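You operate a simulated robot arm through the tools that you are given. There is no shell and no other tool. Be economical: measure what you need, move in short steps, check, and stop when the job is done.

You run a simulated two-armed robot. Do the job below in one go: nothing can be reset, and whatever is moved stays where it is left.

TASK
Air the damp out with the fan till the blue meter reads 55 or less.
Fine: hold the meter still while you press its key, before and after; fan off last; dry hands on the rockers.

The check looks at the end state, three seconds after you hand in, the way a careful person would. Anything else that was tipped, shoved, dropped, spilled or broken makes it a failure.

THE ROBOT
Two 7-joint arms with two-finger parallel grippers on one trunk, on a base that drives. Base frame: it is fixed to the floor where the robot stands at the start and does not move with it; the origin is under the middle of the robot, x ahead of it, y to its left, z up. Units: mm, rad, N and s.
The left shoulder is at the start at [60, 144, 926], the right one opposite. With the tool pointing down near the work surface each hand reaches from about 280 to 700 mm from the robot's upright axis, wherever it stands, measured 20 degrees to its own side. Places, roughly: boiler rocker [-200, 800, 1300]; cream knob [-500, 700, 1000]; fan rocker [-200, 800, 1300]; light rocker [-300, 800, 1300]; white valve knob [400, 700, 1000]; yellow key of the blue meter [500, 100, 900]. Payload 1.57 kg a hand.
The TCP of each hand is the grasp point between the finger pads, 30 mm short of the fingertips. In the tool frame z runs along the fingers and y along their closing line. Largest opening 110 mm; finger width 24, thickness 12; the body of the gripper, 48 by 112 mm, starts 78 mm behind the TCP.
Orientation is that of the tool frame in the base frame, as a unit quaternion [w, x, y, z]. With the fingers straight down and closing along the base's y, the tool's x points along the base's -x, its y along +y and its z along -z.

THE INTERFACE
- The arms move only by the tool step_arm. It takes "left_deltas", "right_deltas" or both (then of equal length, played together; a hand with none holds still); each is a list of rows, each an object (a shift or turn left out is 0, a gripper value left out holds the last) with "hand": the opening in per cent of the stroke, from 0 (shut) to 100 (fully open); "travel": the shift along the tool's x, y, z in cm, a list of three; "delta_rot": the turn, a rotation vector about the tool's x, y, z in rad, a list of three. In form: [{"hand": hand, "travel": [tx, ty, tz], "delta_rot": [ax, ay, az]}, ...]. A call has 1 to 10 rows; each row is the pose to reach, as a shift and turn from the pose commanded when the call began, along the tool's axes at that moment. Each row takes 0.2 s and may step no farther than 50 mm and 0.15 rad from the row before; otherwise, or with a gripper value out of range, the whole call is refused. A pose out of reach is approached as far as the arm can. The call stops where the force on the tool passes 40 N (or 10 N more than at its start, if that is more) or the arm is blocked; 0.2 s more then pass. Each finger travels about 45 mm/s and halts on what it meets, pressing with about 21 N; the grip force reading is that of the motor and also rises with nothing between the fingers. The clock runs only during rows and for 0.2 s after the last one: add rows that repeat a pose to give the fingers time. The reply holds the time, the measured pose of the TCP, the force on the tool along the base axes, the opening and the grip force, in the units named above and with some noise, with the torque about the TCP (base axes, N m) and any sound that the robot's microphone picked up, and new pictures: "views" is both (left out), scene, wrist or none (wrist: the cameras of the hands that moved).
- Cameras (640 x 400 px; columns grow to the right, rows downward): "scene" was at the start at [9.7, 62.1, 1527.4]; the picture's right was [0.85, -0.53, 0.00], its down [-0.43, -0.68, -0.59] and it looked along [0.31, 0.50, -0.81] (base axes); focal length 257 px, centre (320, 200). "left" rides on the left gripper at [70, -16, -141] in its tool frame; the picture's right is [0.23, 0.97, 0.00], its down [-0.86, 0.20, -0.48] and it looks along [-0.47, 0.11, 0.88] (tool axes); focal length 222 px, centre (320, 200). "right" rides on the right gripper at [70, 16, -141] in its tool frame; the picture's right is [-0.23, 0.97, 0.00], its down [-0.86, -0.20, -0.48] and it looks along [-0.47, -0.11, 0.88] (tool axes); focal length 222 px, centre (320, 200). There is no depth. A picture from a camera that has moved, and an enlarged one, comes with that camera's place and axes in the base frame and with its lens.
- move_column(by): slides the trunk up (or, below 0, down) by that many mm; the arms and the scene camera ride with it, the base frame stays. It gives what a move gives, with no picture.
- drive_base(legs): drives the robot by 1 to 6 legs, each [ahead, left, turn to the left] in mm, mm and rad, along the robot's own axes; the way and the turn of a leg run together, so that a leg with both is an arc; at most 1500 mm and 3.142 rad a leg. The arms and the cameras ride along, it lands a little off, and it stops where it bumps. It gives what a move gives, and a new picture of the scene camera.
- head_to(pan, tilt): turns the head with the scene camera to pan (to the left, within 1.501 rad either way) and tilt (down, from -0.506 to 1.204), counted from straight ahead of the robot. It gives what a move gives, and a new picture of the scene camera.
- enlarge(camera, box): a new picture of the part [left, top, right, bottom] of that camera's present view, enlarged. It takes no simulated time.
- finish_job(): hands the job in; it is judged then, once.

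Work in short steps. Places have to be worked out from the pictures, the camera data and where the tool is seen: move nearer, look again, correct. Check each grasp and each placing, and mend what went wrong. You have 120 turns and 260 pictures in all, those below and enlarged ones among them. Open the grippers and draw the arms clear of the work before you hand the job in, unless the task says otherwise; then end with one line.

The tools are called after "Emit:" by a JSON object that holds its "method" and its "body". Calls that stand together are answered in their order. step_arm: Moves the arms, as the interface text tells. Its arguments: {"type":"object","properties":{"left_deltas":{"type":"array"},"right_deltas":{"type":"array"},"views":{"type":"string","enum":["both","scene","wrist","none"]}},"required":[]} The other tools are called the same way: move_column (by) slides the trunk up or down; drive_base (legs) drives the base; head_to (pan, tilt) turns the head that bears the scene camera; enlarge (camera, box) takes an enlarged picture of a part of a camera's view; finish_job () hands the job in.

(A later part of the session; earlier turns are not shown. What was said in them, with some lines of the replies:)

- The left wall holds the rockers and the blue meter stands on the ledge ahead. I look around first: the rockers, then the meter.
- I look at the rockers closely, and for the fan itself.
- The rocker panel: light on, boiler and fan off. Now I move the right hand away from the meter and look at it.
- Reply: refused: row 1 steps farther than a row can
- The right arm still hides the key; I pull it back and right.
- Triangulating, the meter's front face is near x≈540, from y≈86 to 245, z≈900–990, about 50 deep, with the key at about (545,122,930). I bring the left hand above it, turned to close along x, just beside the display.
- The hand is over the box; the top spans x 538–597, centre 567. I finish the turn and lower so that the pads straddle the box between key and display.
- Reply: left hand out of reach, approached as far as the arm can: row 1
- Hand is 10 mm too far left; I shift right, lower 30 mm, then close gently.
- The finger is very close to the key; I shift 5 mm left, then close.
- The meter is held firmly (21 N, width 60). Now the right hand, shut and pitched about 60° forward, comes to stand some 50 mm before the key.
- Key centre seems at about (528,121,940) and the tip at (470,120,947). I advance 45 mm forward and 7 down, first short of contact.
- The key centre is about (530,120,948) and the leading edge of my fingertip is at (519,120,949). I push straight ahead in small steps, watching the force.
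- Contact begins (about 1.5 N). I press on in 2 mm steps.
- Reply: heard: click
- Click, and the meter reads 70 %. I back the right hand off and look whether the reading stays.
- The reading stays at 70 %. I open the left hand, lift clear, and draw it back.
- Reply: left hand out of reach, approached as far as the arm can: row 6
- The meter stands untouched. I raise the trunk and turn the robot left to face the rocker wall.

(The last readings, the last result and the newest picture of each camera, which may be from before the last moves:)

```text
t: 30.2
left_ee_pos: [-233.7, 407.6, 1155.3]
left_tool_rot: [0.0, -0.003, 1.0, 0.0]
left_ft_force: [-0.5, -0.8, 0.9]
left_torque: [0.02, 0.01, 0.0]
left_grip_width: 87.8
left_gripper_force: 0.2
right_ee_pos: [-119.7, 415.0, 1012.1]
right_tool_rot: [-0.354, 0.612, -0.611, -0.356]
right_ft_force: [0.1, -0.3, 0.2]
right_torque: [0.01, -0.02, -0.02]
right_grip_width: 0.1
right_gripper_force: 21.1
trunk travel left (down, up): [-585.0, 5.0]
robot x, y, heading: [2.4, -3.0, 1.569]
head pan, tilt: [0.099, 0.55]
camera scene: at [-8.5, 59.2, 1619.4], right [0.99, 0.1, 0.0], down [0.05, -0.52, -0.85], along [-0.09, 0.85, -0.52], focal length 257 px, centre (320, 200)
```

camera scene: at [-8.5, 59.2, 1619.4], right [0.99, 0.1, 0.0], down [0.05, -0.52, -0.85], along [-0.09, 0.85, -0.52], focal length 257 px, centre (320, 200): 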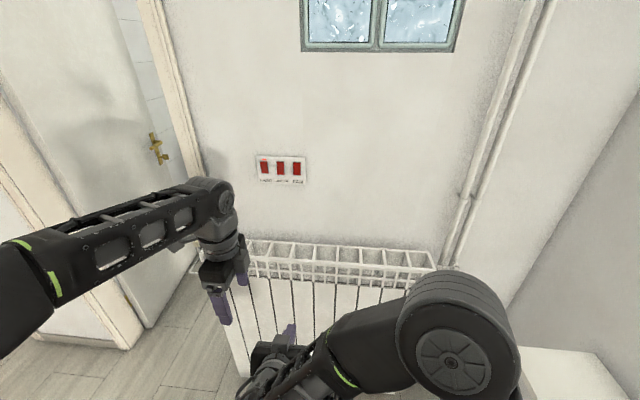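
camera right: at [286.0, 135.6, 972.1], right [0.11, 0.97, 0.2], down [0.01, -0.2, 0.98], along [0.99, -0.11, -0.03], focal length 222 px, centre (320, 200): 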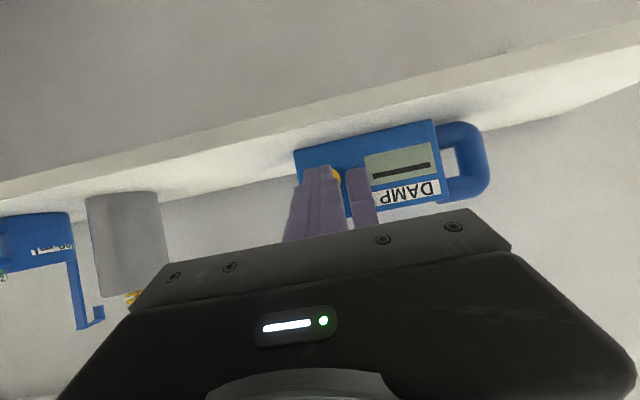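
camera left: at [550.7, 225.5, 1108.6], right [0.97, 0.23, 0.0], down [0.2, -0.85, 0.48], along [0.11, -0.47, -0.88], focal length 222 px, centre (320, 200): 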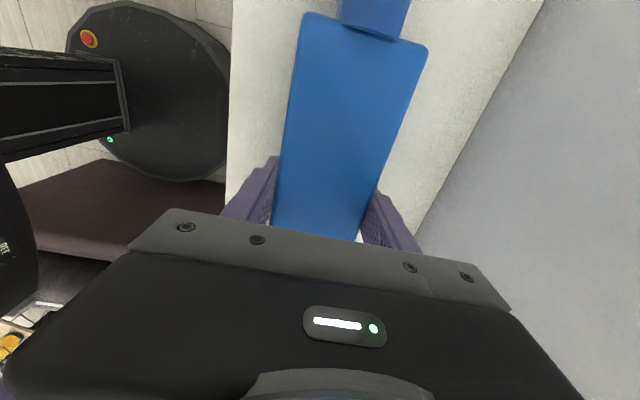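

The panel is ahead-left. I move the left hand aside and raise the right hand towards rocker height so its wrist camera sees the panel.

Emit:
{"method": "step_arm", "body": {"left_deltas": [{"travel": [3, -1, 0]}, {"travel": [6, -3, 0]}, {"travel": [9, -5, 0]}, {"travel": [12, -7, 0]}, {"travel": [12, -7, 0]}, {"travel": [12, -7, 0]}], "right_deltas": [{"travel": [-3.6, 0, -2.1]}, {"travel": [-7.2, 0, -4.2]}, {"travel": [-10.8, 0, -6.3]}, {"travel": [-14.4, 0, -8.4]}, {"travel": [-18, 0, -10.4]}, {"travel": [-21.6, 0, -12.5]}]}}

```text
t: 31.6
left_ee_pos: [-349.4, 336.5, 1153.2]
left_tool_rot: [-0.001, -0.003, 1.0, 0.0]
left_ft_force: [-0.4, -0.1, 0.1]
left_torque: [0.03, -0.01, 0.0]
left_grip_width: 88.1
left_gripper_force: 0.1
right_ee_pos: [-121.3, 413.4, 1264.5]
right_tool_rot: [-0.355, 0.612, -0.611, -0.355]
right_ft_force: [-0.5, -0.8, 0.8]
right_torque: [-0.04, 0.0, -0.02]
right_grip_width: 0.1
right_gripper_force: 20.2
trunk travel left (down, up): [-585.0, 5.0]
robot x, y, heading: [5.0, 1.8, 1.574]
head pan, tilt: [0.099, 0.55]
camera scene: at [-8.4, 58.6, 1619.5], right [0.99, 0.1, 0.0], down [0.05, -0.52, -0.85], along [-0.09, 0.85, -0.52], focal length 257 px, centre (320, 200)
camera right: at [-137.2, 255.7, 1275.0], right [-0.97, 0.11, 0.2], down [0.2, 0.01, 0.98], along [0.11, 0.99, -0.03], focal length 222 px, centre (320, 200)
camera left: at [-419.7, 321.9, 1295.5], right [-0.23, 0.97, 0.0], down [0.85, 0.21, 0.48], along [0.47, 0.11, -0.88], focal length 222 px, centre (320, 200)
```

scene: 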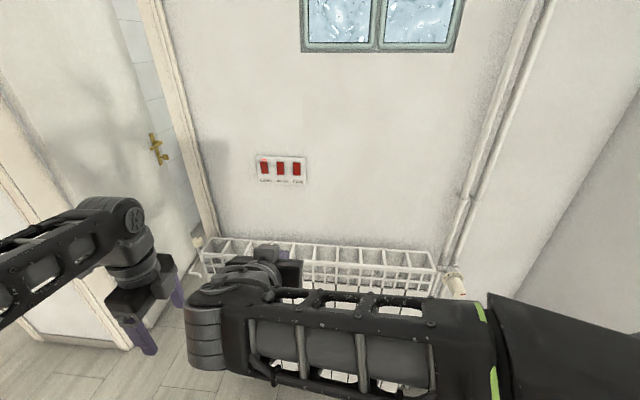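
right: 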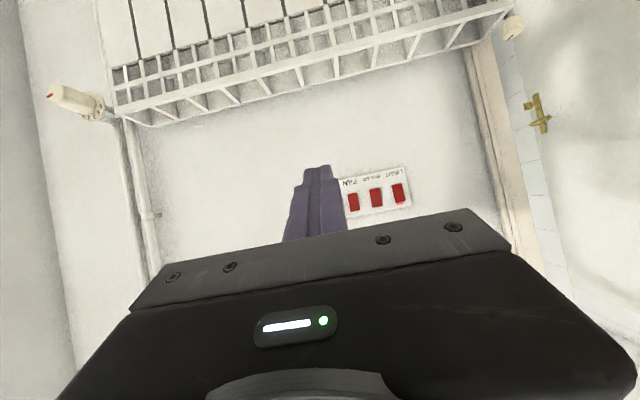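
left: 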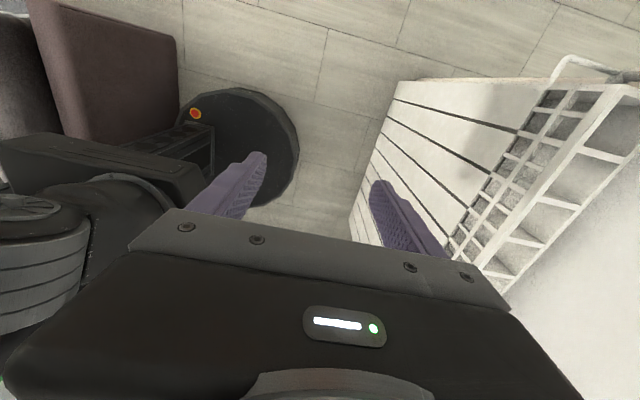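

Combining views, the fan rocker is at about (-155, 797, 1280). I drive 200 ahead and 35 left so the right hand is in reach.

Emit:
{"method": "drive_base", "body": {"legs": [[200, 35, 0]]}}

Emit:
{"method": "enlarge", "body": {"camera": "right", "box": [260, 120, 460, 245]}}

```text
t: 33.2
left_ee_pos: [-384.9, 540.4, 1154.9]
left_tool_rot: [0.0, -0.002, 1.0, -0.001]
left_ft_force: [0.5, 1.0, -0.1]
left_torque: [-0.03, -0.02, 0.01]
left_grip_width: 87.9
left_gripper_force: 0.1
right_ee_pos: [-155.6, 616.2, 1263.5]
right_tool_rot: [-0.354, 0.612, -0.612, -0.355]
right_ft_force: [0.4, 0.4, -0.7]
right_torque: [0.0, 0.01, -0.02]
right_grip_width: 0.0
right_gripper_force: 20.6
trunk travel left (down, up): [-585.0, 5.0]
robot x, y, heading: [-39.2, 197.6, 1.572]
head pan, tilt: [0.099, 0.55]
camera scene: at [-43.5, 261.2, 1619.4], right [1.0, 0.1, 0.0], down [0.05, -0.52, -0.85], along [-0.08, 0.85, -0.52], focal length 257 px, centre (320, 200)
```

scene: 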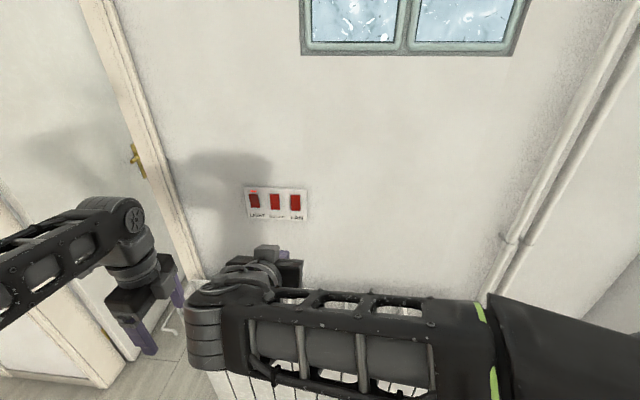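

```text
3.20 times, centred on (360, 182) of right
camera zoom: at [-171.7, 458.3, 1274.1], right [-0.97, 0.11, 0.2], down [0.2, 0.01, 0.98], along [0.11, 0.99, -0.03], focal length 711 px, centre (192, 256)
```

zoom: 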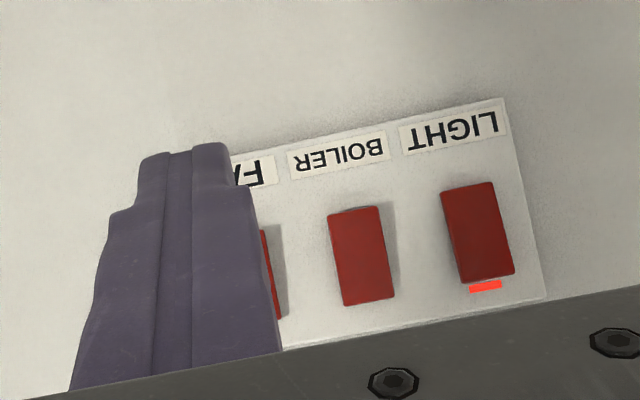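

Fan rocker's centre works out at (-158, ~797, 1279); the lit LIGHT rocker is sunk at its bottom, so "on" is the bottom half. I approach to about 25 mm before the lower half of FAN.

Emit:
{"method": "step_arm", "body": {"right_deltas": [{"travel": [-2.1, 0.2, 3.4]}, {"travel": [-4.2, 0.25, 6.8]}, {"travel": [-6.35, 0.25, 10.2]}, {"travel": [-6.35, 0.25, 10.2]}]}}

Emit:
{"method": "enlarge", "body": {"camera": "scene", "box": [230, 160, 330, 235]}}

```text
t: 34.2
left_ee_pos: [-383.7, 539.2, 1153.4]
left_tool_rot: [0.0, -0.003, 1.0, -0.001]
left_ft_force: [0.8, -0.8, -0.4]
left_torque: [-0.01, 0.03, -0.04]
left_grip_width: 88.2
left_gripper_force: 0.0
right_ee_pos: [-157.5, 735.1, 1266.4]
right_tool_rot: [0.355, -0.611, 0.612, 0.355]
right_ft_force: [0.0, -0.2, 0.2]
right_torque: [-0.03, -0.03, 0.01]
right_grip_width: 0.0
right_gripper_force: 21.2
trunk travel left (down, up): [-585.0, 5.0]
robot x, y, heading: [-32.9, 199.0, 1.568]
head pan, tilt: [0.099, 0.55]
camera scene: at [-43.1, 258.9, 1619.5], right [1.0, 0.1, 0.0], down [0.05, -0.52, -0.85], along [-0.08, 0.85, -0.52], focal length 257 px, centre (320, 200)
camera right: at [-174.5, 577.1, 1277.1], right [-0.97, 0.11, 0.2], down [0.2, 0.01, 0.98], along [0.11, 0.99, -0.03], focal length 222 px, centre (320, 200)
```

scene: 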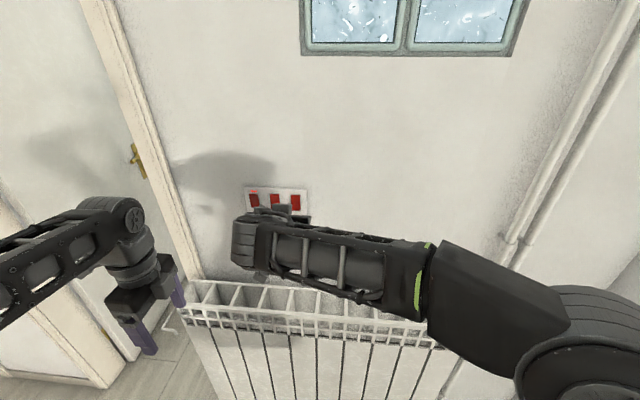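
right: 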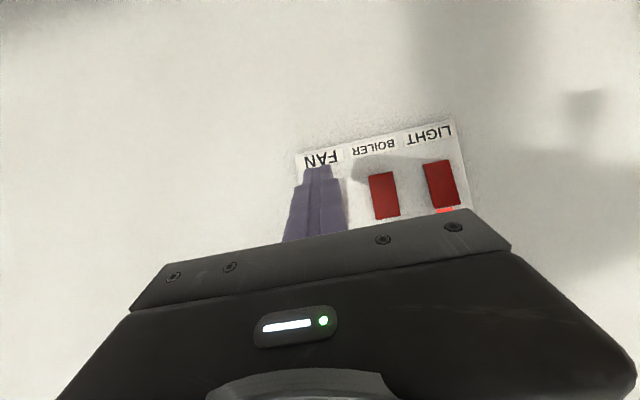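

```text
5.33 times, centred on (280, 198) of scene
camera zoom: at [-43.1, 258.9, 1619.5], right [1.0, 0.1, 0.0], down [0.05, -0.52, -0.85], along [-0.08, 0.85, -0.52], focal length 1368 px, centre (533, 213)
```

zoom: 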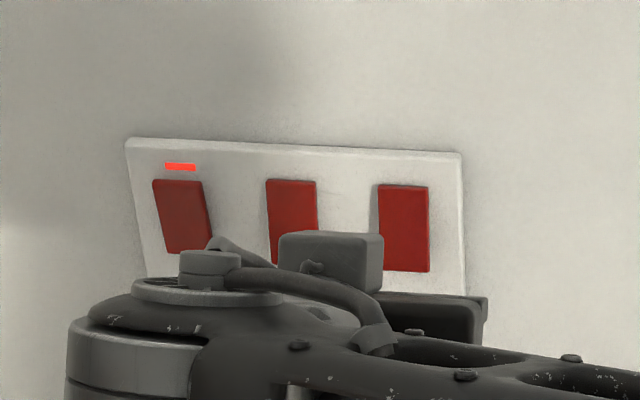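

The tip's edge is at about (-157.5, 767, 1262), below the rocker's middle. I press forward in small steps.

Emit:
{"method": "step_arm", "body": {"right_deltas": [{"travel": [-0.25, 0, 0.43]}, {"travel": [-0.5, 0, 0.87]}, {"travel": [-0.7, 0, 1.21]}, {"travel": [-0.85, 0, 1.47]}, {"travel": [-1, 0, 1.73]}]}}

```text
t: 35.4
left_ee_pos: [-385.1, 538.5, 1154.0]
left_tool_rot: [0.0, -0.003, 1.0, 0.0]
left_ft_force: [0.3, 0.8, -0.3]
left_torque: [0.02, -0.03, 0.0]
left_grip_width: 88.1
left_gripper_force: 0.1
right_ee_pos: [-157.8, 755.6, 1268.4]
right_tool_rot: [-0.354, 0.612, -0.612, -0.355]
right_ft_force: [-0.4, 0.5, 0.3]
right_torque: [0.0, 0.02, -0.02]
right_grip_width: 0.1
right_gripper_force: 20.6
trunk travel left (down, up): [-585.0, 5.0]
robot x, y, heading: [-33.1, 201.8, 1.569]
head pan, tilt: [0.099, 0.55]
camera scene: at [-43.3, 259.8, 1619.5], right [1.0, 0.1, 0.0], down [0.05, -0.52, -0.85], along [-0.08, 0.85, -0.52], focal length 257 px, centre (320, 200)
camera right: at [-173.8, 597.4, 1278.5], right [-0.97, 0.11, 0.2], down [0.2, 0.01, 0.98], along [0.11, 0.99, -0.03], focal length 222 px, centre (320, 200)
```

scene: 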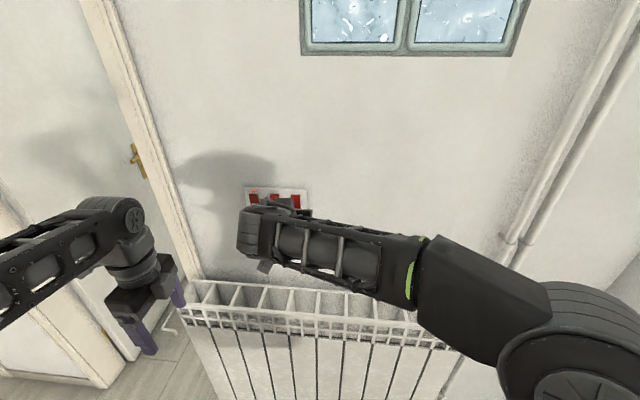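
right: 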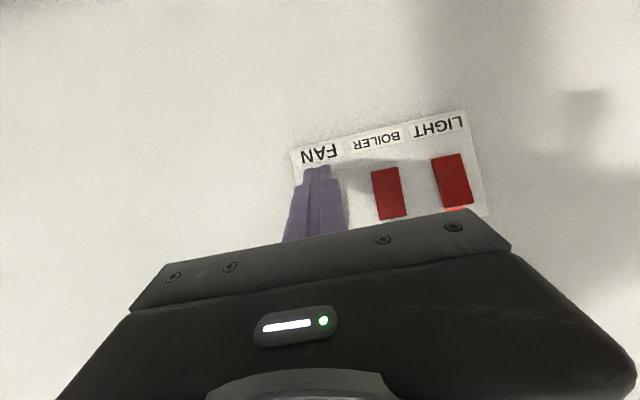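

No contact yet; onward in 2–3 mm steps.

Emit:
{"method": "step_arm", "body": {"right_deltas": [{"travel": [-0.15, 0, 0.26]}, {"travel": [-0.3, 0, 0.52]}, {"travel": [-0.4, 0, 0.69]}, {"travel": [-0.5, 0, 0.87]}], "views": "none"}}

Emit:
{"method": "enlarge", "body": {"camera": "scene", "box": [230, 160, 330, 235]}}

```text
t: 36.4
left_ee_pos: [-383.8, 538.7, 1154.7]
left_tool_rot: [0.001, -0.003, 1.0, 0.0]
left_ft_force: [-1.0, 0.0, 0.2]
left_torque: [-0.01, 0.01, -0.01]
left_grip_width: 88.0
left_gripper_force: 0.1
right_ee_pos: [-157.9, 764.9, 1269.6]
right_tool_rot: [0.355, -0.611, 0.613, 0.354]
right_ft_force: [2.0, -3.6, -0.4]
right_torque: [-0.08, 0.07, -0.06]
right_grip_width: 0.1
right_gripper_force: 21.0
trunk travel left (down, up): [-585.0, 5.0]
robot x, y, heading: [-36.6, 202.4, 1.567]
head pan, tilt: [0.099, 0.55]
heard: click
```

```text
5.33 times, centred on (280, 198) of scene
camera zoom: at [-43.0, 258.9, 1619.5], right [1.0, 0.1, 0.0], down [0.05, -0.52, -0.85], along [-0.08, 0.85, -0.52], focal length 1368 px, centre (533, 213)
```

zoom: 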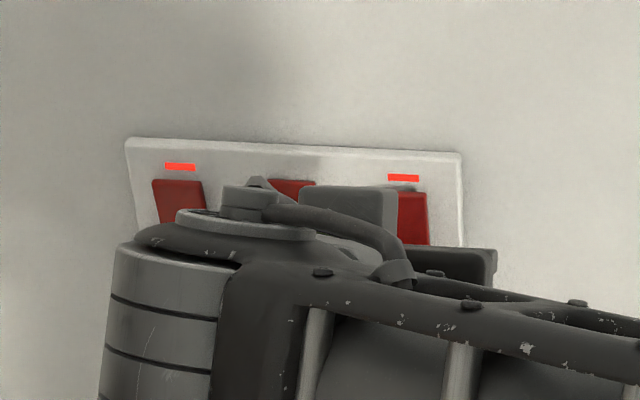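

The FAN lamp is lit. I back the right hand off, drive back and turn to the meter while the fan runs.

Emit:
{"method": "step_arm", "body": {"right_deltas": [{"travel": [1.5, 0, -2.6]}, {"travel": [3.5, 0, -6]}, {"travel": [5.5, 0, -9.5]}, {"travel": [7.5, 0, -13]}, {"travel": [7.5, 0, -13]}], "views": "none"}}

Emit:
{"method": "drive_base", "body": {"legs": [[-200, -35, 0], [0, 0, -1.5708]]}}

Emit:
{"method": "move_column", "body": {"by": -60}}

```text
t: 37.6
left_ee_pos: [-383.4, 539.4, 1153.8]
left_tool_rot: [-0.001, -0.002, 1.0, 0.001]
left_ft_force: [-1.5, 0.4, -0.1]
left_torque: [0.03, -0.01, 0.04]
left_grip_width: 88.3
left_gripper_force: 0.0
right_ee_pos: [-157.5, 616.6, 1269.2]
right_tool_rot: [-0.354, 0.612, -0.612, -0.354]
right_ft_force: [-0.6, 0.2, -0.8]
right_torque: [0.05, 0.0, 0.01]
right_grip_width: 0.1
right_gripper_force: 20.7
trunk travel left (down, up): [-585.0, 5.0]
robot x, y, heading: [-34.4, 202.7, 1.57]
head pan, tilt: [0.099, 0.55]
```

```text
t: 43.1
left_ee_pos: [343.8, 342.1, 1153.0]
left_tool_rot: [0.0, 0.712, 0.702, 0.0]
left_ft_force: [-0.7, -0.1, 0.4]
left_torque: [0.01, -0.02, -0.01]
left_grip_width: 88.1
left_gripper_force: 0.2
right_ee_pos: [416.4, 115.0, 1269.8]
right_tool_rot: [0.501, 0.01, 0.865, -0.005]
right_ft_force: [0.3, 0.1, -0.4]
right_torque: [0.01, 0.03, 0.01]
right_grip_width: 0.2
right_gripper_force: 21.3
trunk travel left (down, up): [-585.0, 5.0]
robot x, y, heading: [-1.0, 1.2, -0.017]
head pan, tilt: [0.099, 0.55]
camera scene: at [59.2, 7.9, 1619.5], right [0.08, -1.0, 0.0], down [-0.52, -0.04, -0.85], along [0.85, 0.07, -0.52], focal length 257 px, centre (320, 200)
```

scene: 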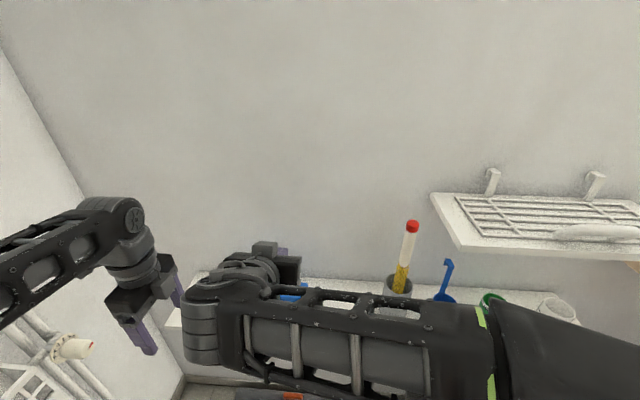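

```text
t: 44.1
left_ee_pos: [342.9, 343.2, 1094.0]
left_tool_rot: [-0.001, 0.712, 0.702, 0.0]
left_ft_force: [0.0, -0.7, 0.7]
left_torque: [0.0, 0.04, 0.01]
left_grip_width: 88.0
left_gripper_force: 0.1
right_ee_pos: [416.4, 115.6, 1209.1]
right_tool_rot: [0.501, 0.009, 0.865, -0.005]
right_ft_force: [1.0, 0.8, 0.2]
right_torque: [0.03, -0.02, 0.01]
right_grip_width: 0.0
right_gripper_force: 20.8
trunk travel left (down, up): [-525.0, 65.0]
robot x, y, heading: [-1.1, 2.5, -0.022]
head pan, tilt: [0.099, 0.55]
```

Back before the meter. I lower the right hand to key height and bring the left hand over the meter again.

Emit:
{"method": "step_arm", "body": {"right_deltas": [{"travel": [4, 0, 2.3]}, {"travel": [8, 0, 4.6]}, {"travel": [12, 0, 6.9]}, {"travel": [16, 0.2, 9.2]}, {"travel": [20, 0.3, 11.5]}, {"travel": [22, 0.3, 12.7]}, {"travel": [22, 0.3, 12.7]}, {"travel": [22, 0.3, 12.7]}, {"travel": [22, 0.3, 12.7]}, {"travel": [22, 0.3, 12.7]}], "left_deltas": [{"travel": [0, 0, 0]}, {"travel": [0, 0, 0]}, {"travel": [0, 2, 0]}, {"travel": [-2, 5.5, 0], "delta_rot": [0, 0, -0.02]}, {"travel": [-5, 8.5, 0.3], "delta_rot": [0, 0, -0.02]}, {"travel": [-8, 11.5, 0.5], "delta_rot": [0, 0, -0.02]}, {"travel": [-11, 14.5, 1], "delta_rot": [0, 0, -0.02]}, {"travel": [-14, 17.5, 1], "delta_rot": [0, 0, -0.02]}, {"travel": [-17, 20.3, 1], "delta_rot": [0, 0, -0.02]}, {"travel": [-18.9, 22.3, 1], "delta_rot": [0, 0, -0.02]}], "views": "wrist"}}

Emit:
{"method": "head_to", "body": {"pan": 0.25, "tilt": 0.85}}

Emit:
{"method": "enlarge", "body": {"camera": "scene", "box": [240, 110, 400, 230]}}

```text
t: 46.3
left_ee_pos: [552.5, 164.3, 1084.2]
left_tool_rot: [0.002, 0.704, 0.71, 0.0]
left_ft_force: [-0.2, 1.1, 0.2]
left_torque: [-0.03, -0.01, -0.03]
left_grip_width: 88.0
left_gripper_force: 0.2
left hand out of reach, approached as far as the arm can: row 10
right_ee_pos: [417.9, 117.7, 953.9]
right_tool_rot: [0.502, 0.008, 0.865, -0.005]
right_ft_force: [0.3, 0.2, 0.4]
right_torque: [-0.04, 0.01, -0.02]
right_grip_width: 0.0
right_gripper_force: 20.3
trunk travel left (down, up): [-525.0, 65.0]
robot x, y, heading: [-2.0, -0.3, -0.024]
head pan, tilt: [0.099, 0.55]
camera right: at [260.3, 136.5, 964.7], right [0.13, 0.97, 0.2], down [0.01, -0.2, 0.98], along [0.99, -0.13, -0.03], focal length 222 px, centre (320, 200)
camera left: at [534.1, 235.2, 1225.5], right [0.97, 0.23, 0.0], down [0.2, -0.85, 0.48], along [0.11, -0.47, -0.88], focal length 222 px, centre (320, 200)
```

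right: 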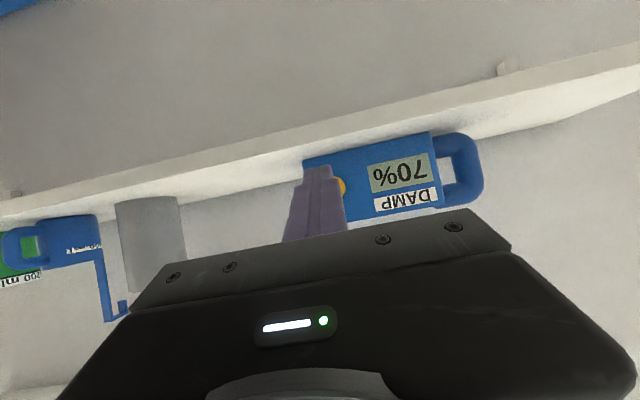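
left: 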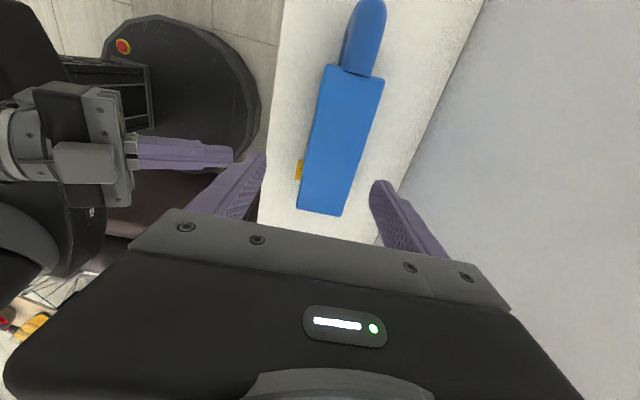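

```text
t: 47.1
left_ee_pos: [550.6, 162.4, 1084.1]
left_tool_rot: [0.001, 0.705, 0.709, 0.0]
left_ft_force: [-0.2, -0.3, 0.9]
left_torque: [-0.02, 0.01, 0.02]
left_grip_width: 88.0
left_gripper_force: 0.1
right_ee_pos: [418.5, 116.9, 955.2]
right_tool_rot: [0.501, 0.009, 0.865, -0.004]
right_ft_force: [-0.2, -1.0, -0.3]
right_torque: [0.02, 0.03, -0.02]
right_grip_width: 0.0
right_gripper_force: 21.2
trunk travel left (down, up): [-525.0, 65.0]
robot x, y, heading: [-1.7, 1.4, -0.021]
head pan, tilt: [0.25, 0.85]
camera scene: at [45.8, 18.8, 1534.2], right [0.23, -0.97, 0.0], down [-0.73, -0.17, -0.66], along [0.64, 0.15, -0.75], focal length 257 px, centre (320, 200)
```

scene: 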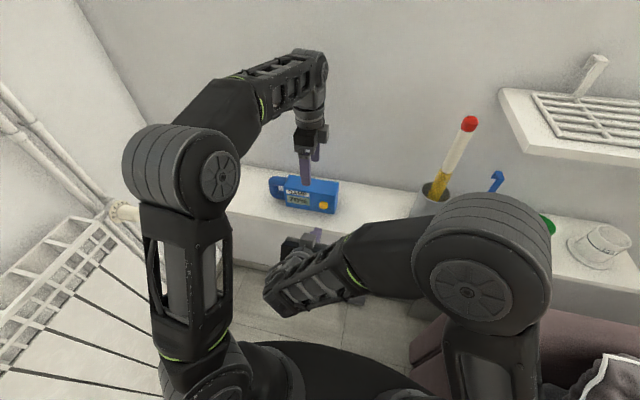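

```text
3.33 times, centred on (320, 170) of scene
camera zoom: at [45.8, 18.8, 1534.2], right [0.23, -0.97, 0.0], down [-0.73, -0.17, -0.66], along [0.64, 0.15, -0.75], focal length 855 px, centre (320, 300)
```

zoom: 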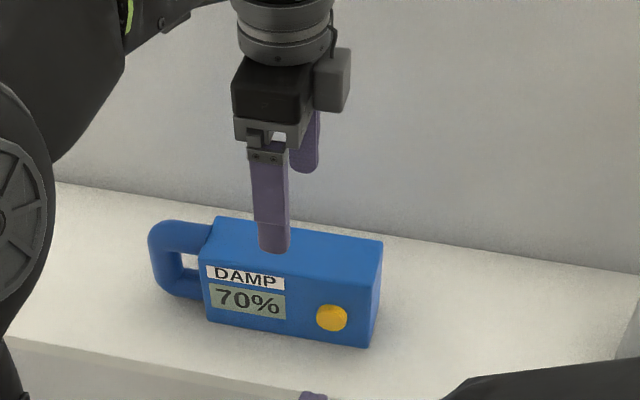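

Left hand hangs at x≈551, short of its 567 target at that height; I open fully and lower 50 mm (still above the box) and recheck position.

Emit:
{"method": "step_arm", "body": {"left_deltas": [{"hand": 100, "travel": [0, 0, 2]}, {"hand": 100, "travel": [0, 0, 4]}, {"hand": 100, "travel": [0, 0, 5]}, {"hand": 100, "travel": [0, 0, 5]}], "views": "none"}}

```text
t: 48.1
left_ee_pos: [552.3, 162.2, 1034.5]
left_tool_rot: [0.0, 0.705, 0.709, -0.001]
left_ft_force: [0.3, 0.7, 0.0]
left_torque: [-0.01, 0.04, -0.04]
left_grip_width: 110.0
left_gripper_force: 0.1
right_ee_pos: [417.6, 116.3, 954.0]
right_tool_rot: [0.501, 0.01, 0.865, -0.005]
right_ft_force: [0.3, -0.1, -0.6]
right_torque: [0.01, 0.03, 0.01]
right_grip_width: 0.1
right_gripper_force: 21.3
trunk travel left (down, up): [-525.0, 65.0]
robot x, y, heading: [-3.2, 0.8, -0.024]
head pan, tilt: [0.25, 0.85]
```

Now shift to x 567.5, y 154, and lower to z 967.

Emit:
{"method": "step_arm", "body": {"left_deltas": [{"travel": [-0.8, 1.55, 0]}, {"travel": [-0.8, 1.55, 0]}, {"travel": [-0.8, 1.55, 2.5]}, {"travel": [-0.8, 1.55, 5]}, {"travel": [-0.8, 1.55, 6.7]}, {"travel": [-0.8, 1.55, 6.7], "hand": 62}, {"travel": [-0.8, 1.55, 6.7], "hand": 62}, {"travel": [-0.8, 1.55, 6.7], "hand": 62}], "views": "wrist"}}

Emit:
{"method": "enlarge", "body": {"camera": "scene", "box": [240, 110, 400, 230]}}

```text
t: 49.9
left_ee_pos: [565.3, 156.6, 965.5]
left_tool_rot: [0.001, 0.705, 0.709, 0.001]
left_ft_force: [0.7, 0.5, 0.9]
left_torque: [0.02, 0.02, 0.01]
left_grip_width: 68.3
left_gripper_force: 0.0
right_ee_pos: [419.4, 117.4, 954.5]
right_tool_rot: [0.501, 0.01, 0.865, -0.005]
right_ft_force: [-0.6, -0.5, -0.5]
right_torque: [0.03, 0.02, 0.01]
right_grip_width: 0.1
right_gripper_force: 21.0
trunk travel left (down, up): [-525.0, 65.0]
robot x, y, heading: [-1.0, -1.2, -0.022]
head pan, tilt: [0.25, 0.85]
camera left: at [547.8, 228.4, 1106.9], right [0.97, 0.23, 0.0], down [0.2, -0.85, 0.48], along [0.11, -0.47, -0.88], focal length 222 px, centre (320, 200)
```

left: 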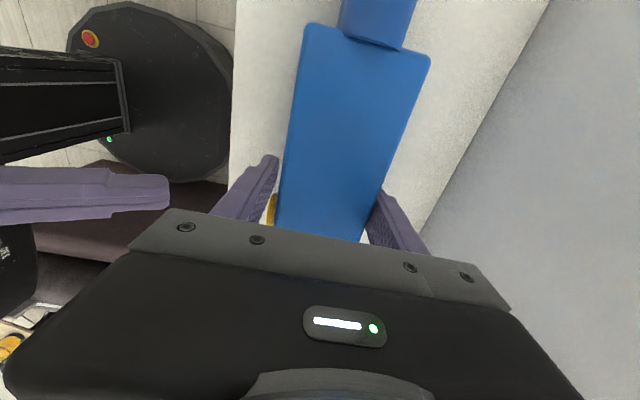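

```text
3.33 times, centred on (320, 170) of scene
camera zoom: at [45.8, 18.6, 1534.1], right [0.23, -0.97, 0.0], down [-0.73, -0.17, -0.66], along [0.64, 0.15, -0.75], focal length 855 px, centre (320, 300)
```

zoom: 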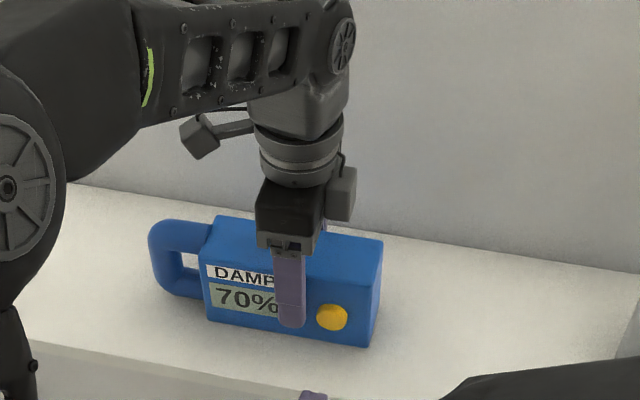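

Well placed. I close the grip on the meter, and simultaneously bring the right tip near the key.

Emit:
{"method": "step_arm", "body": {"left_deltas": [{"travel": [-0.2, 0.2, 0]}, {"travel": [-0.2, 0.2, 0], "hand": 50}, {"travel": [-0.2, 0.2, 0], "hand": 40}, {"travel": [-0.2, 0.2, 0], "hand": 40}, {"travel": [-0.2, 0.2, 0], "hand": 40}, {"travel": [-0.2, 0.2, 0], "hand": 40}], "right_deltas": [{"travel": [-1, 0.2, 1.73]}, {"travel": [-2, 0.4, 3.46]}, {"travel": [-3, 0.4, 5.2]}, {"travel": [-3.6, 0.4, 6.24]}, {"travel": [-3.6, 0.4, 6.24]}, {"travel": [-3.6, 0.4, 6.24]}], "views": "none"}}

Emit:
{"method": "enlarge", "body": {"camera": "scene", "box": [280, 160, 360, 220]}}

```text
t: 51.3
left_ee_pos: [568.5, 155.1, 965.9]
left_tool_rot: [0.0, 0.705, 0.709, 0.0]
left_ft_force: [-0.1, 0.7, 0.9]
left_torque: [0.16, 0.07, -0.07]
left_grip_width: 59.9
left_gripper_force: 20.7
right_ee_pos: [489.3, 119.8, 954.2]
right_tool_rot: [0.501, 0.008, 0.865, -0.004]
right_ft_force: [-0.6, -1.1, 0.6]
right_torque: [-0.01, -0.02, 0.01]
right_grip_width: 0.0
right_gripper_force: 21.7
trunk travel left (down, up): [-525.0, 65.0]
robot x, y, heading: [-2.2, -1.1, -0.016]
head pan, tilt: [0.25, 0.85]
```

```text
6.67 times, centred on (320, 190) of scene
camera zoom: at [45.9, 18.8, 1534.1], right [0.23, -0.97, 0.0], down [-0.73, -0.17, -0.66], along [0.64, 0.15, -0.75], focal length 1710 px, centre (320, 267)
```

zoom: 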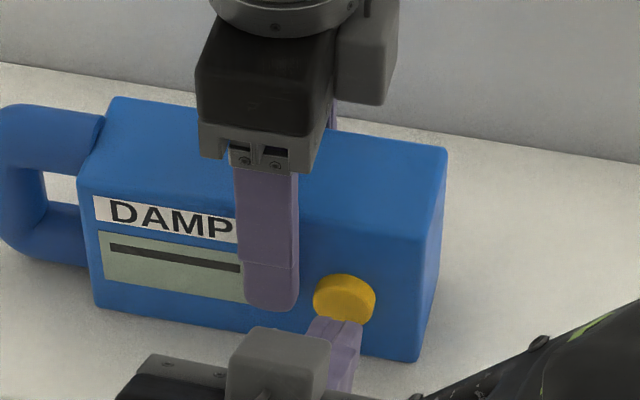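

Display has gone blank (about 30 s after the press). I press again for a reading.

Emit:
{"method": "step_arm", "body": {"right_deltas": [{"travel": [-0.45, 0, 0.78]}, {"travel": [-0.65, 0, 1.13]}, {"travel": [-0.75, 0, 1.3]}, {"travel": [-0.85, 0, 1.47]}], "views": "none"}}

Emit:
{"method": "enlarge", "body": {"camera": "scene", "box": [280, 160, 360, 220]}}

```text
t: 52.3
left_ee_pos: [568.9, 156.7, 967.1]
left_tool_rot: [0.001, 0.705, 0.709, 0.002]
left_ft_force: [18.5, 1.3, -4.8]
left_torque: [0.04, -0.47, 0.64]
left_grip_width: 59.8
left_gripper_force: 20.8
right_ee_pos: [507.2, 120.8, 953.9]
right_tool_rot: [0.5, 0.008, 0.866, -0.004]
right_ft_force: [-18.8, -1.0, 5.1]
right_torque: [0.06, -0.08, -0.01]
right_grip_width: 0.0
right_gripper_force: 20.6
trunk travel left (down, up): [-525.0, 65.0]
robot x, y, heading: [-0.5, 2.0, -0.018]
head pan, tilt: [0.25, 0.85]
heard: click
```

```text
6.67 times, centred on (320, 190) of scene
camera zoom: at [46.2, 18.7, 1534.0], right [0.23, -0.97, 0.0], down [-0.73, -0.17, -0.66], along [0.64, 0.15, -0.75], focal length 1710 px, centre (320, 267)
```

zoom: 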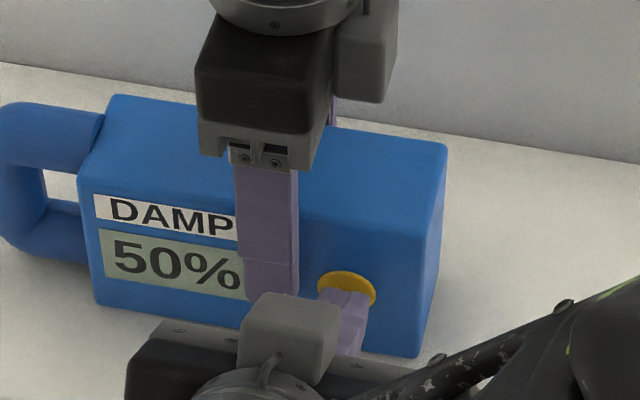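

50 % — dry enough. I back the right hand off, then open and lift the left, to go and switch the fan off.

Emit:
{"method": "step_arm", "body": {"right_deltas": [{"travel": [1, 0, -1.73]}, {"travel": [2.5, 0, -4.3]}, {"travel": [4.5, 0, -7.8]}, {"travel": [4.5, 0, -7.8]}, {"travel": [4.5, 0, -7.8]}, {"travel": [4.5, 0, -7.8]}, {"travel": [4.5, 0, -7.8]}, {"travel": [4.5, 0, -7.8]}], "left_deltas": [{"hand": 40}, {"hand": 40}, {"hand": 80}, {"hand": 80}, {"hand": 80, "travel": [0, 0, -1]}, {"travel": [0, 0, -5]}, {"travel": [0, 0, -9]}, {"travel": [0, 0, -12]}], "views": "none"}}

Emit:
{"method": "step_arm", "body": {"left_deltas": [{"travel": [2, -4, 0]}, {"travel": [4, -8, 0]}, {"travel": [7, -12, 0]}, {"travel": [10, -16, 0]}, {"travel": [13, -20, 0]}, {"travel": [16, -23, 0]}], "views": "scene"}}

Emit:
{"method": "enlarge", "body": {"camera": "scene", "box": [240, 130, 400, 230]}}

```text
t: 54.1
left_ee_pos: [567.5, 153.2, 1065.7]
left_tool_rot: [0.0, 0.705, 0.709, -0.001]
left_ft_force: [-0.3, 0.5, -0.6]
left_torque: [0.02, 0.02, -0.02]
left_grip_width: 88.3
left_gripper_force: 0.0
left hand out of reach, approached as far as the arm can: row 8
right_ee_pos: [417.9, 121.6, 955.0]
right_tool_rot: [0.501, 0.009, 0.865, -0.005]
right_ft_force: [0.1, -0.8, 0.7]
right_torque: [-0.02, 0.02, 0.01]
right_grip_width: 0.1
right_gripper_force: 21.0
trunk travel left (down, up): [-525.0, 65.0]
robot x, y, heading: [0.5, 0.9, -0.021]
head pan, tilt: [0.25, 0.85]
```

```text
t: 55.5
left_ee_pos: [331.4, 310.5, 1065.9]
left_tool_rot: [0.0, 0.706, 0.709, 0.0]
left_ft_force: [0.0, -0.4, 0.6]
left_torque: [0.02, -0.05, -0.03]
left_grip_width: 88.0
left_gripper_force: 0.2
right_ee_pos: [417.2, 121.6, 957.6]
right_tool_rot: [0.501, 0.008, 0.866, -0.004]
right_ft_force: [-1.3, 0.0, 0.1]
right_torque: [0.0, 0.0, 0.03]
right_grip_width: 0.0
right_gripper_force: 20.8
trunk travel left (down, up): [-525.0, 65.0]
robot x, y, heading: [1.4, 2.7, -0.019]
head pan, tilt: [0.25, 0.85]
camera scene: at [45.0, 19.0, 1534.1], right [0.23, -0.97, 0.0], down [-0.73, -0.17, -0.66], along [0.64, 0.15, -0.75], focal length 257 px, centre (320, 200)
```

scene: 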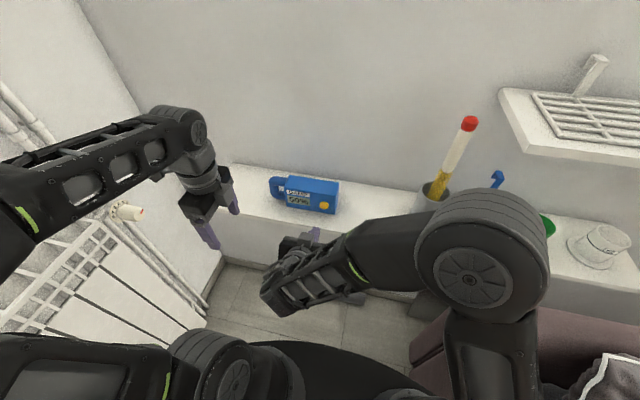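

```text
4.00 times, centred on (320, 180) of scene
camera zoom: at [45.0, 19.0, 1534.1], right [0.23, -0.97, 0.0], down [-0.73, -0.17, -0.66], along [0.64, 0.15, -0.75], focal length 1026 px, centre (320, 280)
```

zoom: 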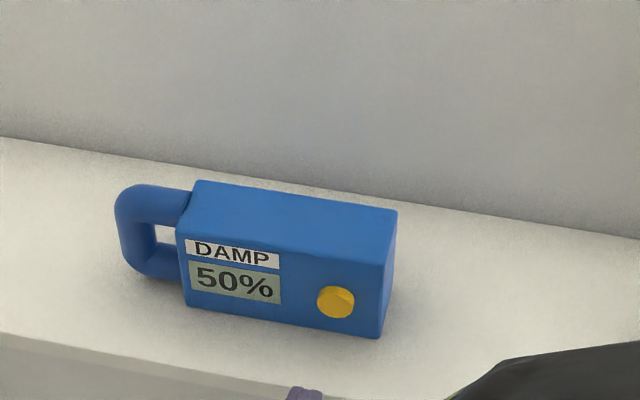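

The meter stands in place reading 50 %. I raise the right hand and trunk and drive back to the rockers.

Emit:
{"method": "step_arm", "body": {"right_deltas": [{"travel": [-4, 0, -2.3]}, {"travel": [-8, 0, -4.6]}, {"travel": [-12, 0, -6.9]}, {"travel": [-16, 0, -9.2]}, {"travel": [-20, 0, -11.5]}, {"travel": [-24.2, 0, -13.95]}], "left_deltas": [{"travel": [1, 0, -1]}, {"travel": [2, 0, -3]}, {"travel": [3, 0, -3]}, {"travel": [3, 0, -3]}, {"travel": [3, 0, -3]}, {"travel": [3, 0, -3]}], "views": "none"}}

Emit:
{"method": "move_column", "body": {"by": 60}}

Emit:
{"method": "drive_base", "body": {"legs": [[0, 0, 1.59], [200, 35, 0]]}}

Emit:
{"method": "head_to", "body": {"pan": 0.1, "tilt": 0.55}}

Emit:
{"method": "enlarge", "body": {"camera": "right", "box": [260, 120, 460, 245]}}

```text
t: 56.9
left_ee_pos: [336.8, 341.8, 1097.7]
left_tool_rot: [0.0, 0.705, 0.709, 0.0]
left_ft_force: [-0.5, 0.5, -0.4]
left_torque: [0.0, 0.0, -0.01]
left_grip_width: 87.8
left_gripper_force: 0.0
right_ee_pos: [414.0, 123.1, 1235.1]
right_tool_rot: [0.501, 0.009, 0.866, -0.005]
right_ft_force: [0.1, -0.1, 0.8]
right_torque: [0.0, 0.05, -0.02]
right_grip_width: 0.1
right_gripper_force: 20.6
trunk travel left (down, up): [-525.0, 65.0]
robot x, y, heading: [-0.5, 3.6, -0.025]
head pan, tilt: [0.25, 0.85]
```

```text
t: 57.9
left_ee_pos: [336.7, 342.2, 1158.9]
left_tool_rot: [0.001, 0.705, 0.709, 0.001]
left_ft_force: [0.3, -0.1, 0.2]
left_torque: [0.01, 0.01, -0.01]
left_grip_width: 87.8
left_gripper_force: 0.2
right_ee_pos: [414.5, 121.7, 1295.9]
right_tool_rot: [0.502, 0.009, 0.865, -0.004]
right_ft_force: [-0.5, 0.5, 0.5]
right_torque: [0.01, -0.01, 0.0]
right_grip_width: 0.1
right_gripper_force: 21.2
trunk travel left (down, up): [-585.0, 5.0]
robot x, y, heading: [-0.4, 0.6, -0.019]
head pan, tilt: [0.25, 0.85]
```

```text
t: 63.5
left_ee_pos: [-396.2, 528.3, 1157.1]
left_tool_rot: [0.0, -0.025, 1.0, -0.001]
left_ft_force: [-0.4, 0.1, -0.1]
left_torque: [-0.02, -0.02, 0.01]
left_grip_width: 88.3
left_gripper_force: 0.0
right_ee_pos: [-180.2, 615.7, 1294.5]
right_tool_rot: [-0.35, 0.619, -0.605, -0.358]
right_ft_force: [-0.1, 0.4, 0.3]
right_torque: [-0.03, -0.01, 0.02]
right_grip_width: 0.0
right_gripper_force: 21.3
trunk travel left (down, up): [-585.0, 5.0]
robot x, y, heading: [-41.1, 203.4, 1.598]
head pan, tilt: [0.25, 0.85]
camera scene: at [-60.6, 251.8, 1594.0], right [0.96, 0.27, 0.0], down [0.2, -0.72, -0.66], along [-0.18, 0.63, -0.75], focal length 257 px, centre (320, 200)
```

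scene: 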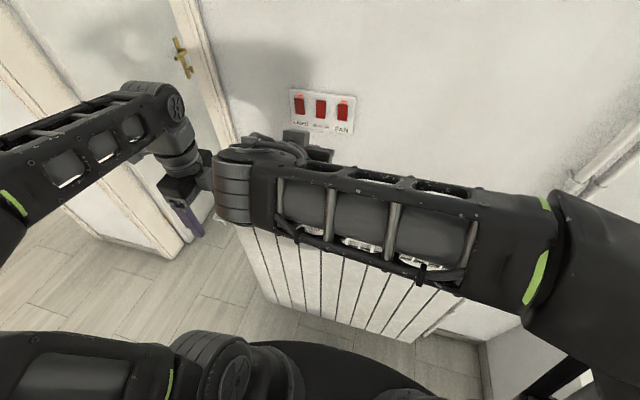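

```text
t: 64.2
left_ee_pos: [-396.7, 528.6, 1158.6]
left_tool_rot: [0.0, -0.025, 1.0, -0.001]
left_ft_force: [0.2, 0.4, 0.3]
left_torque: [0.01, 0.02, -0.01]
left_grip_width: 88.0
left_gripper_force: 0.0
right_ee_pos: [-180.7, 615.1, 1294.8]
right_tool_rot: [-0.35, 0.619, -0.605, -0.359]
right_ft_force: [-1.2, -0.4, -1.0]
right_torque: [-0.01, 0.01, 0.0]
right_grip_width: 0.0
right_gripper_force: 21.1
trunk travel left (down, up): [-585.0, 5.0]
robot x, y, heading: [-38.7, 205.7, 1.596]
head pan, tilt: [0.099, 0.55]
camera scene: at [-50.3, 264.2, 1619.4], right [0.99, 0.12, 0.0], down [0.06, -0.52, -0.85], along [-0.1, 0.85, -0.52], focal length 257 px, centre (320, 200)
```

scene: 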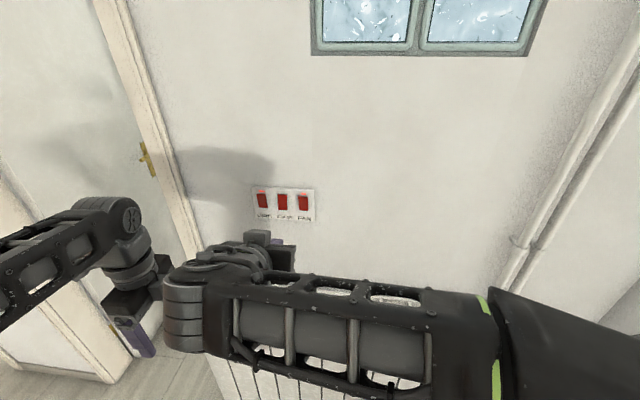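

```text
3.20 times, centred on (360, 182) of right
camera zoom: at [-193.7, 456.7, 1305.3], right [-0.98, 0.09, 0.2], down [0.2, 0.01, 0.98], along [0.09, 1.0, -0.03], focal length 711 px, centre (192, 256)
```

zoom: 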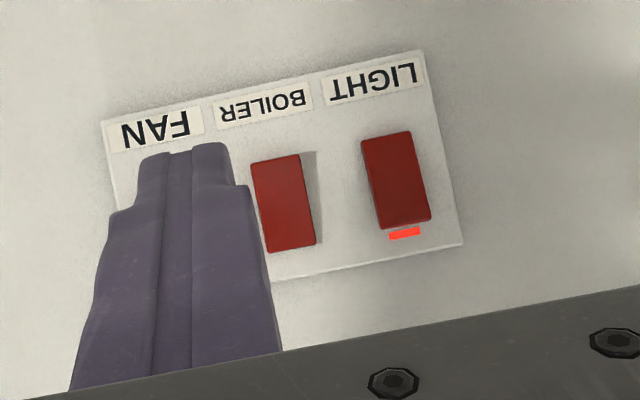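

FAN centre again computes to (-157, 797, 1279); my tip is 25 mm to the left. I correct sideways and approach the upper half of FAN.

Emit:
{"method": "step_arm", "body": {"right_deltas": [{"travel": [0, -2.7, 0]}, {"travel": [-2, -2.7, 3.5]}, {"travel": [-4, -2.7, 6.9]}, {"travel": [-6.1, -2.7, 10.3]}, {"travel": [-6.1, -2.7, 10.3]}], "views": "wrist"}}

Emit:
{"method": "enlarge", "body": {"camera": "scene", "box": [230, 160, 330, 235]}}

```text
t: 65.5
left_ee_pos: [-395.9, 527.5, 1157.6]
left_tool_rot: [0.0, -0.024, 1.0, 0.0]
left_ft_force: [-0.1, -1.2, -0.3]
left_torque: [0.0, -0.02, -0.04]
left_grip_width: 88.0
left_gripper_force: 0.1
right_ee_pos: [-158.2, 736.4, 1295.4]
right_tool_rot: [-0.35, 0.619, -0.605, -0.359]
right_ft_force: [-0.5, -0.2, -0.6]
right_torque: [0.0, 0.02, 0.02]
right_grip_width: 0.0
right_gripper_force: 21.5
trunk travel left (down, up): [-585.0, 5.0]
robot x, y, heading: [-43.9, 202.9, 1.596]
head pan, tilt: [0.099, 0.55]
camera right: at [-170.3, 578.5, 1306.5], right [-0.98, 0.09, 0.2], down [0.2, 0.01, 0.98], along [0.09, 1.0, -0.03], focal length 222 px, centre (320, 200)
```

right: 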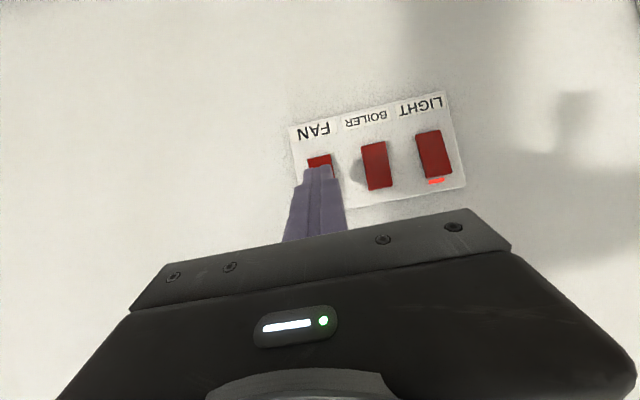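

```text
5.33 times, centred on (280, 198) of scene
camera zoom: at [-49.7, 263.2, 1619.6], right [0.99, 0.12, 0.0], down [0.06, -0.52, -0.85], along [-0.1, 0.85, -0.52], focal length 1368 px, centre (533, 213)
```

zoom: 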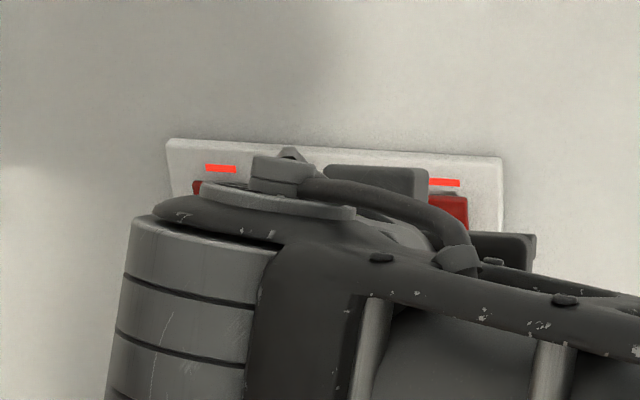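

Aligned with the upper half of FAN. I press forward in small steps.

Emit:
{"method": "step_arm", "body": {"right_deltas": [{"travel": [-0.5, 0, 0.87]}, {"travel": [-0.9, 0, 1.56]}, {"travel": [-1.1, 0, 1.9]}, {"travel": [-1.25, 0, 2.16]}, {"travel": [-1.4, 0, 2.42]}], "views": "none"}}

Emit:
{"method": "enlarge", "body": {"camera": "scene", "box": [230, 160, 330, 235]}}

```text
t: 66.7
left_ee_pos: [-396.1, 528.2, 1158.9]
left_tool_rot: [0.0, -0.024, 1.0, 0.0]
left_ft_force: [-0.1, -0.5, -0.1]
left_torque: [-0.02, 0.01, -0.01]
left_grip_width: 87.9
left_gripper_force: 0.1
right_ee_pos: [-156.9, 763.0, 1296.4]
right_tool_rot: [-0.351, 0.618, -0.605, -0.359]
right_ft_force: [0.3, -0.7, -0.2]
right_torque: [-0.02, 0.02, 0.02]
right_grip_width: 0.4
right_gripper_force: 21.3
trunk travel left (down, up): [-585.0, 5.0]
robot x, y, heading: [-38.6, 202.9, 1.601]
head pan, tilt: [0.099, 0.55]
heard: click
```

```text
5.33 times, centred on (280, 198) of scene
camera zoom: at [-50.2, 264.4, 1619.5], right [0.99, 0.12, 0.0], down [0.06, -0.52, -0.85], along [-0.1, 0.85, -0.52], focal length 1368 px, centre (533, 213)
```

zoom: 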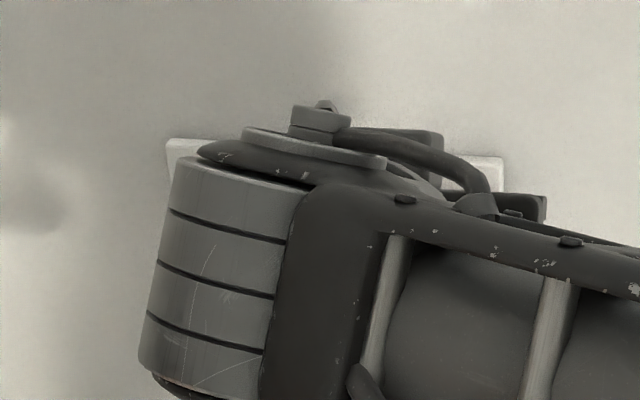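

A click. I back off 150 mm, open the hand, and check the lamps.

Emit:
{"method": "step_arm", "body": {"right_deltas": [{"travel": [1.5, 0, -2.6]}, {"travel": [3.5, 0, -6]}, {"travel": [5.5, 0, -9.5]}, {"travel": [7.5, 0, -13]}, {"travel": [9, 0, -13], "hand": 60}, {"travel": [11, 0, -13], "hand": 60}], "views": "none"}}

Emit:
{"method": "enlarge", "body": {"camera": "scene", "box": [230, 160, 330, 235]}}

```text
t: 68.0
left_ee_pos: [-396.0, 527.8, 1158.0]
left_tool_rot: [0.0, -0.024, 1.0, 0.0]
left_ft_force: [0.4, -0.9, 1.2]
left_torque: [-0.03, 0.01, 0.02]
left_grip_width: 88.1
left_gripper_force: 0.1
right_ee_pos: [-156.1, 595.5, 1266.1]
right_tool_rot: [-0.35, 0.619, -0.604, -0.36]
right_ft_force: [0.5, -0.1, -0.8]
right_torque: [0.02, 0.04, 0.01]
right_grip_width: 50.0
right_gripper_force: 0.0
trunk travel left (down, up): [-585.0, 5.0]
robot x, y, heading: [-41.2, 205.6, 1.594]
head pan, tilt: [0.099, 0.55]
```

```text
5.33 times, centred on (280, 198) of scene
camera zoom: at [-50.2, 263.7, 1619.5], right [0.99, 0.12, 0.0], down [0.06, -0.52, -0.85], along [-0.1, 0.85, -0.52], focal length 1368 px, centre (533, 213)
```

zoom: 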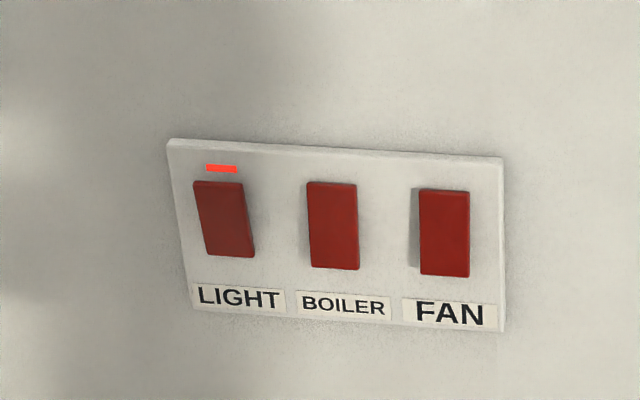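

Fan off, light still on, boiler off. I draw the robot back a little, then hand in while the meter still shows 50 %.

Emit:
{"method": "drive_base", "body": {"legs": [[-180, 0, 0]]}}

Emit:
{"method": "finish_job", "body": {}}

```text
t: 69.6
left_ee_pos: [-392.7, 340.4, 1159.6]
left_tool_rot: [0.0, -0.026, 1.0, 0.001]
left_ft_force: [0.7, -0.9, -0.2]
left_torque: [0.04, -0.01, 0.01]
left_grip_width: 88.0
left_gripper_force: 0.1
right_ee_pos: [-152.8, 409.7, 1266.7]
right_tool_rot: [-0.35, 0.619, -0.604, -0.359]
right_ft_force: [0.3, -0.2, -0.2]
right_torque: [0.02, -0.05, -0.03]
right_grip_width: 65.9
right_gripper_force: 0.0
trunk travel left (down, up): [-585.0, 5.0]
robot x, y, heading: [-38.2, 19.4, 1.598]
head pan, tilt: [0.099, 0.55]
camera scene: at [-45.9, 76.8, 1619.6], right [0.99, 0.12, 0.0], down [0.07, -0.52, -0.85], along [-0.11, 0.85, -0.52], focal length 257 px, centre (320, 200)
```

scene: 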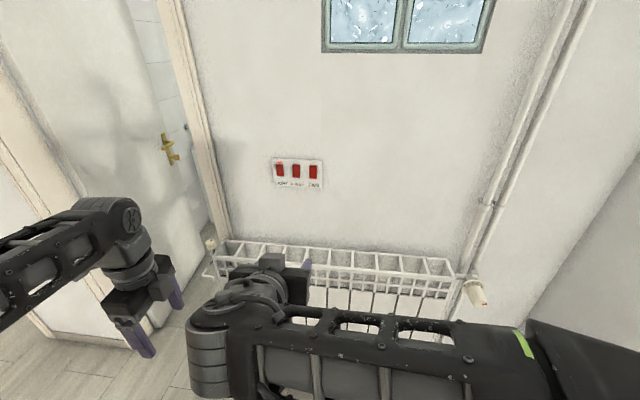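

```text
The job is handed in.
```

The fan brought the blue meter down from 70 % to 50 %; I held it still for each key press, switched the fan off last, and left the light and boiler rockers as they were.
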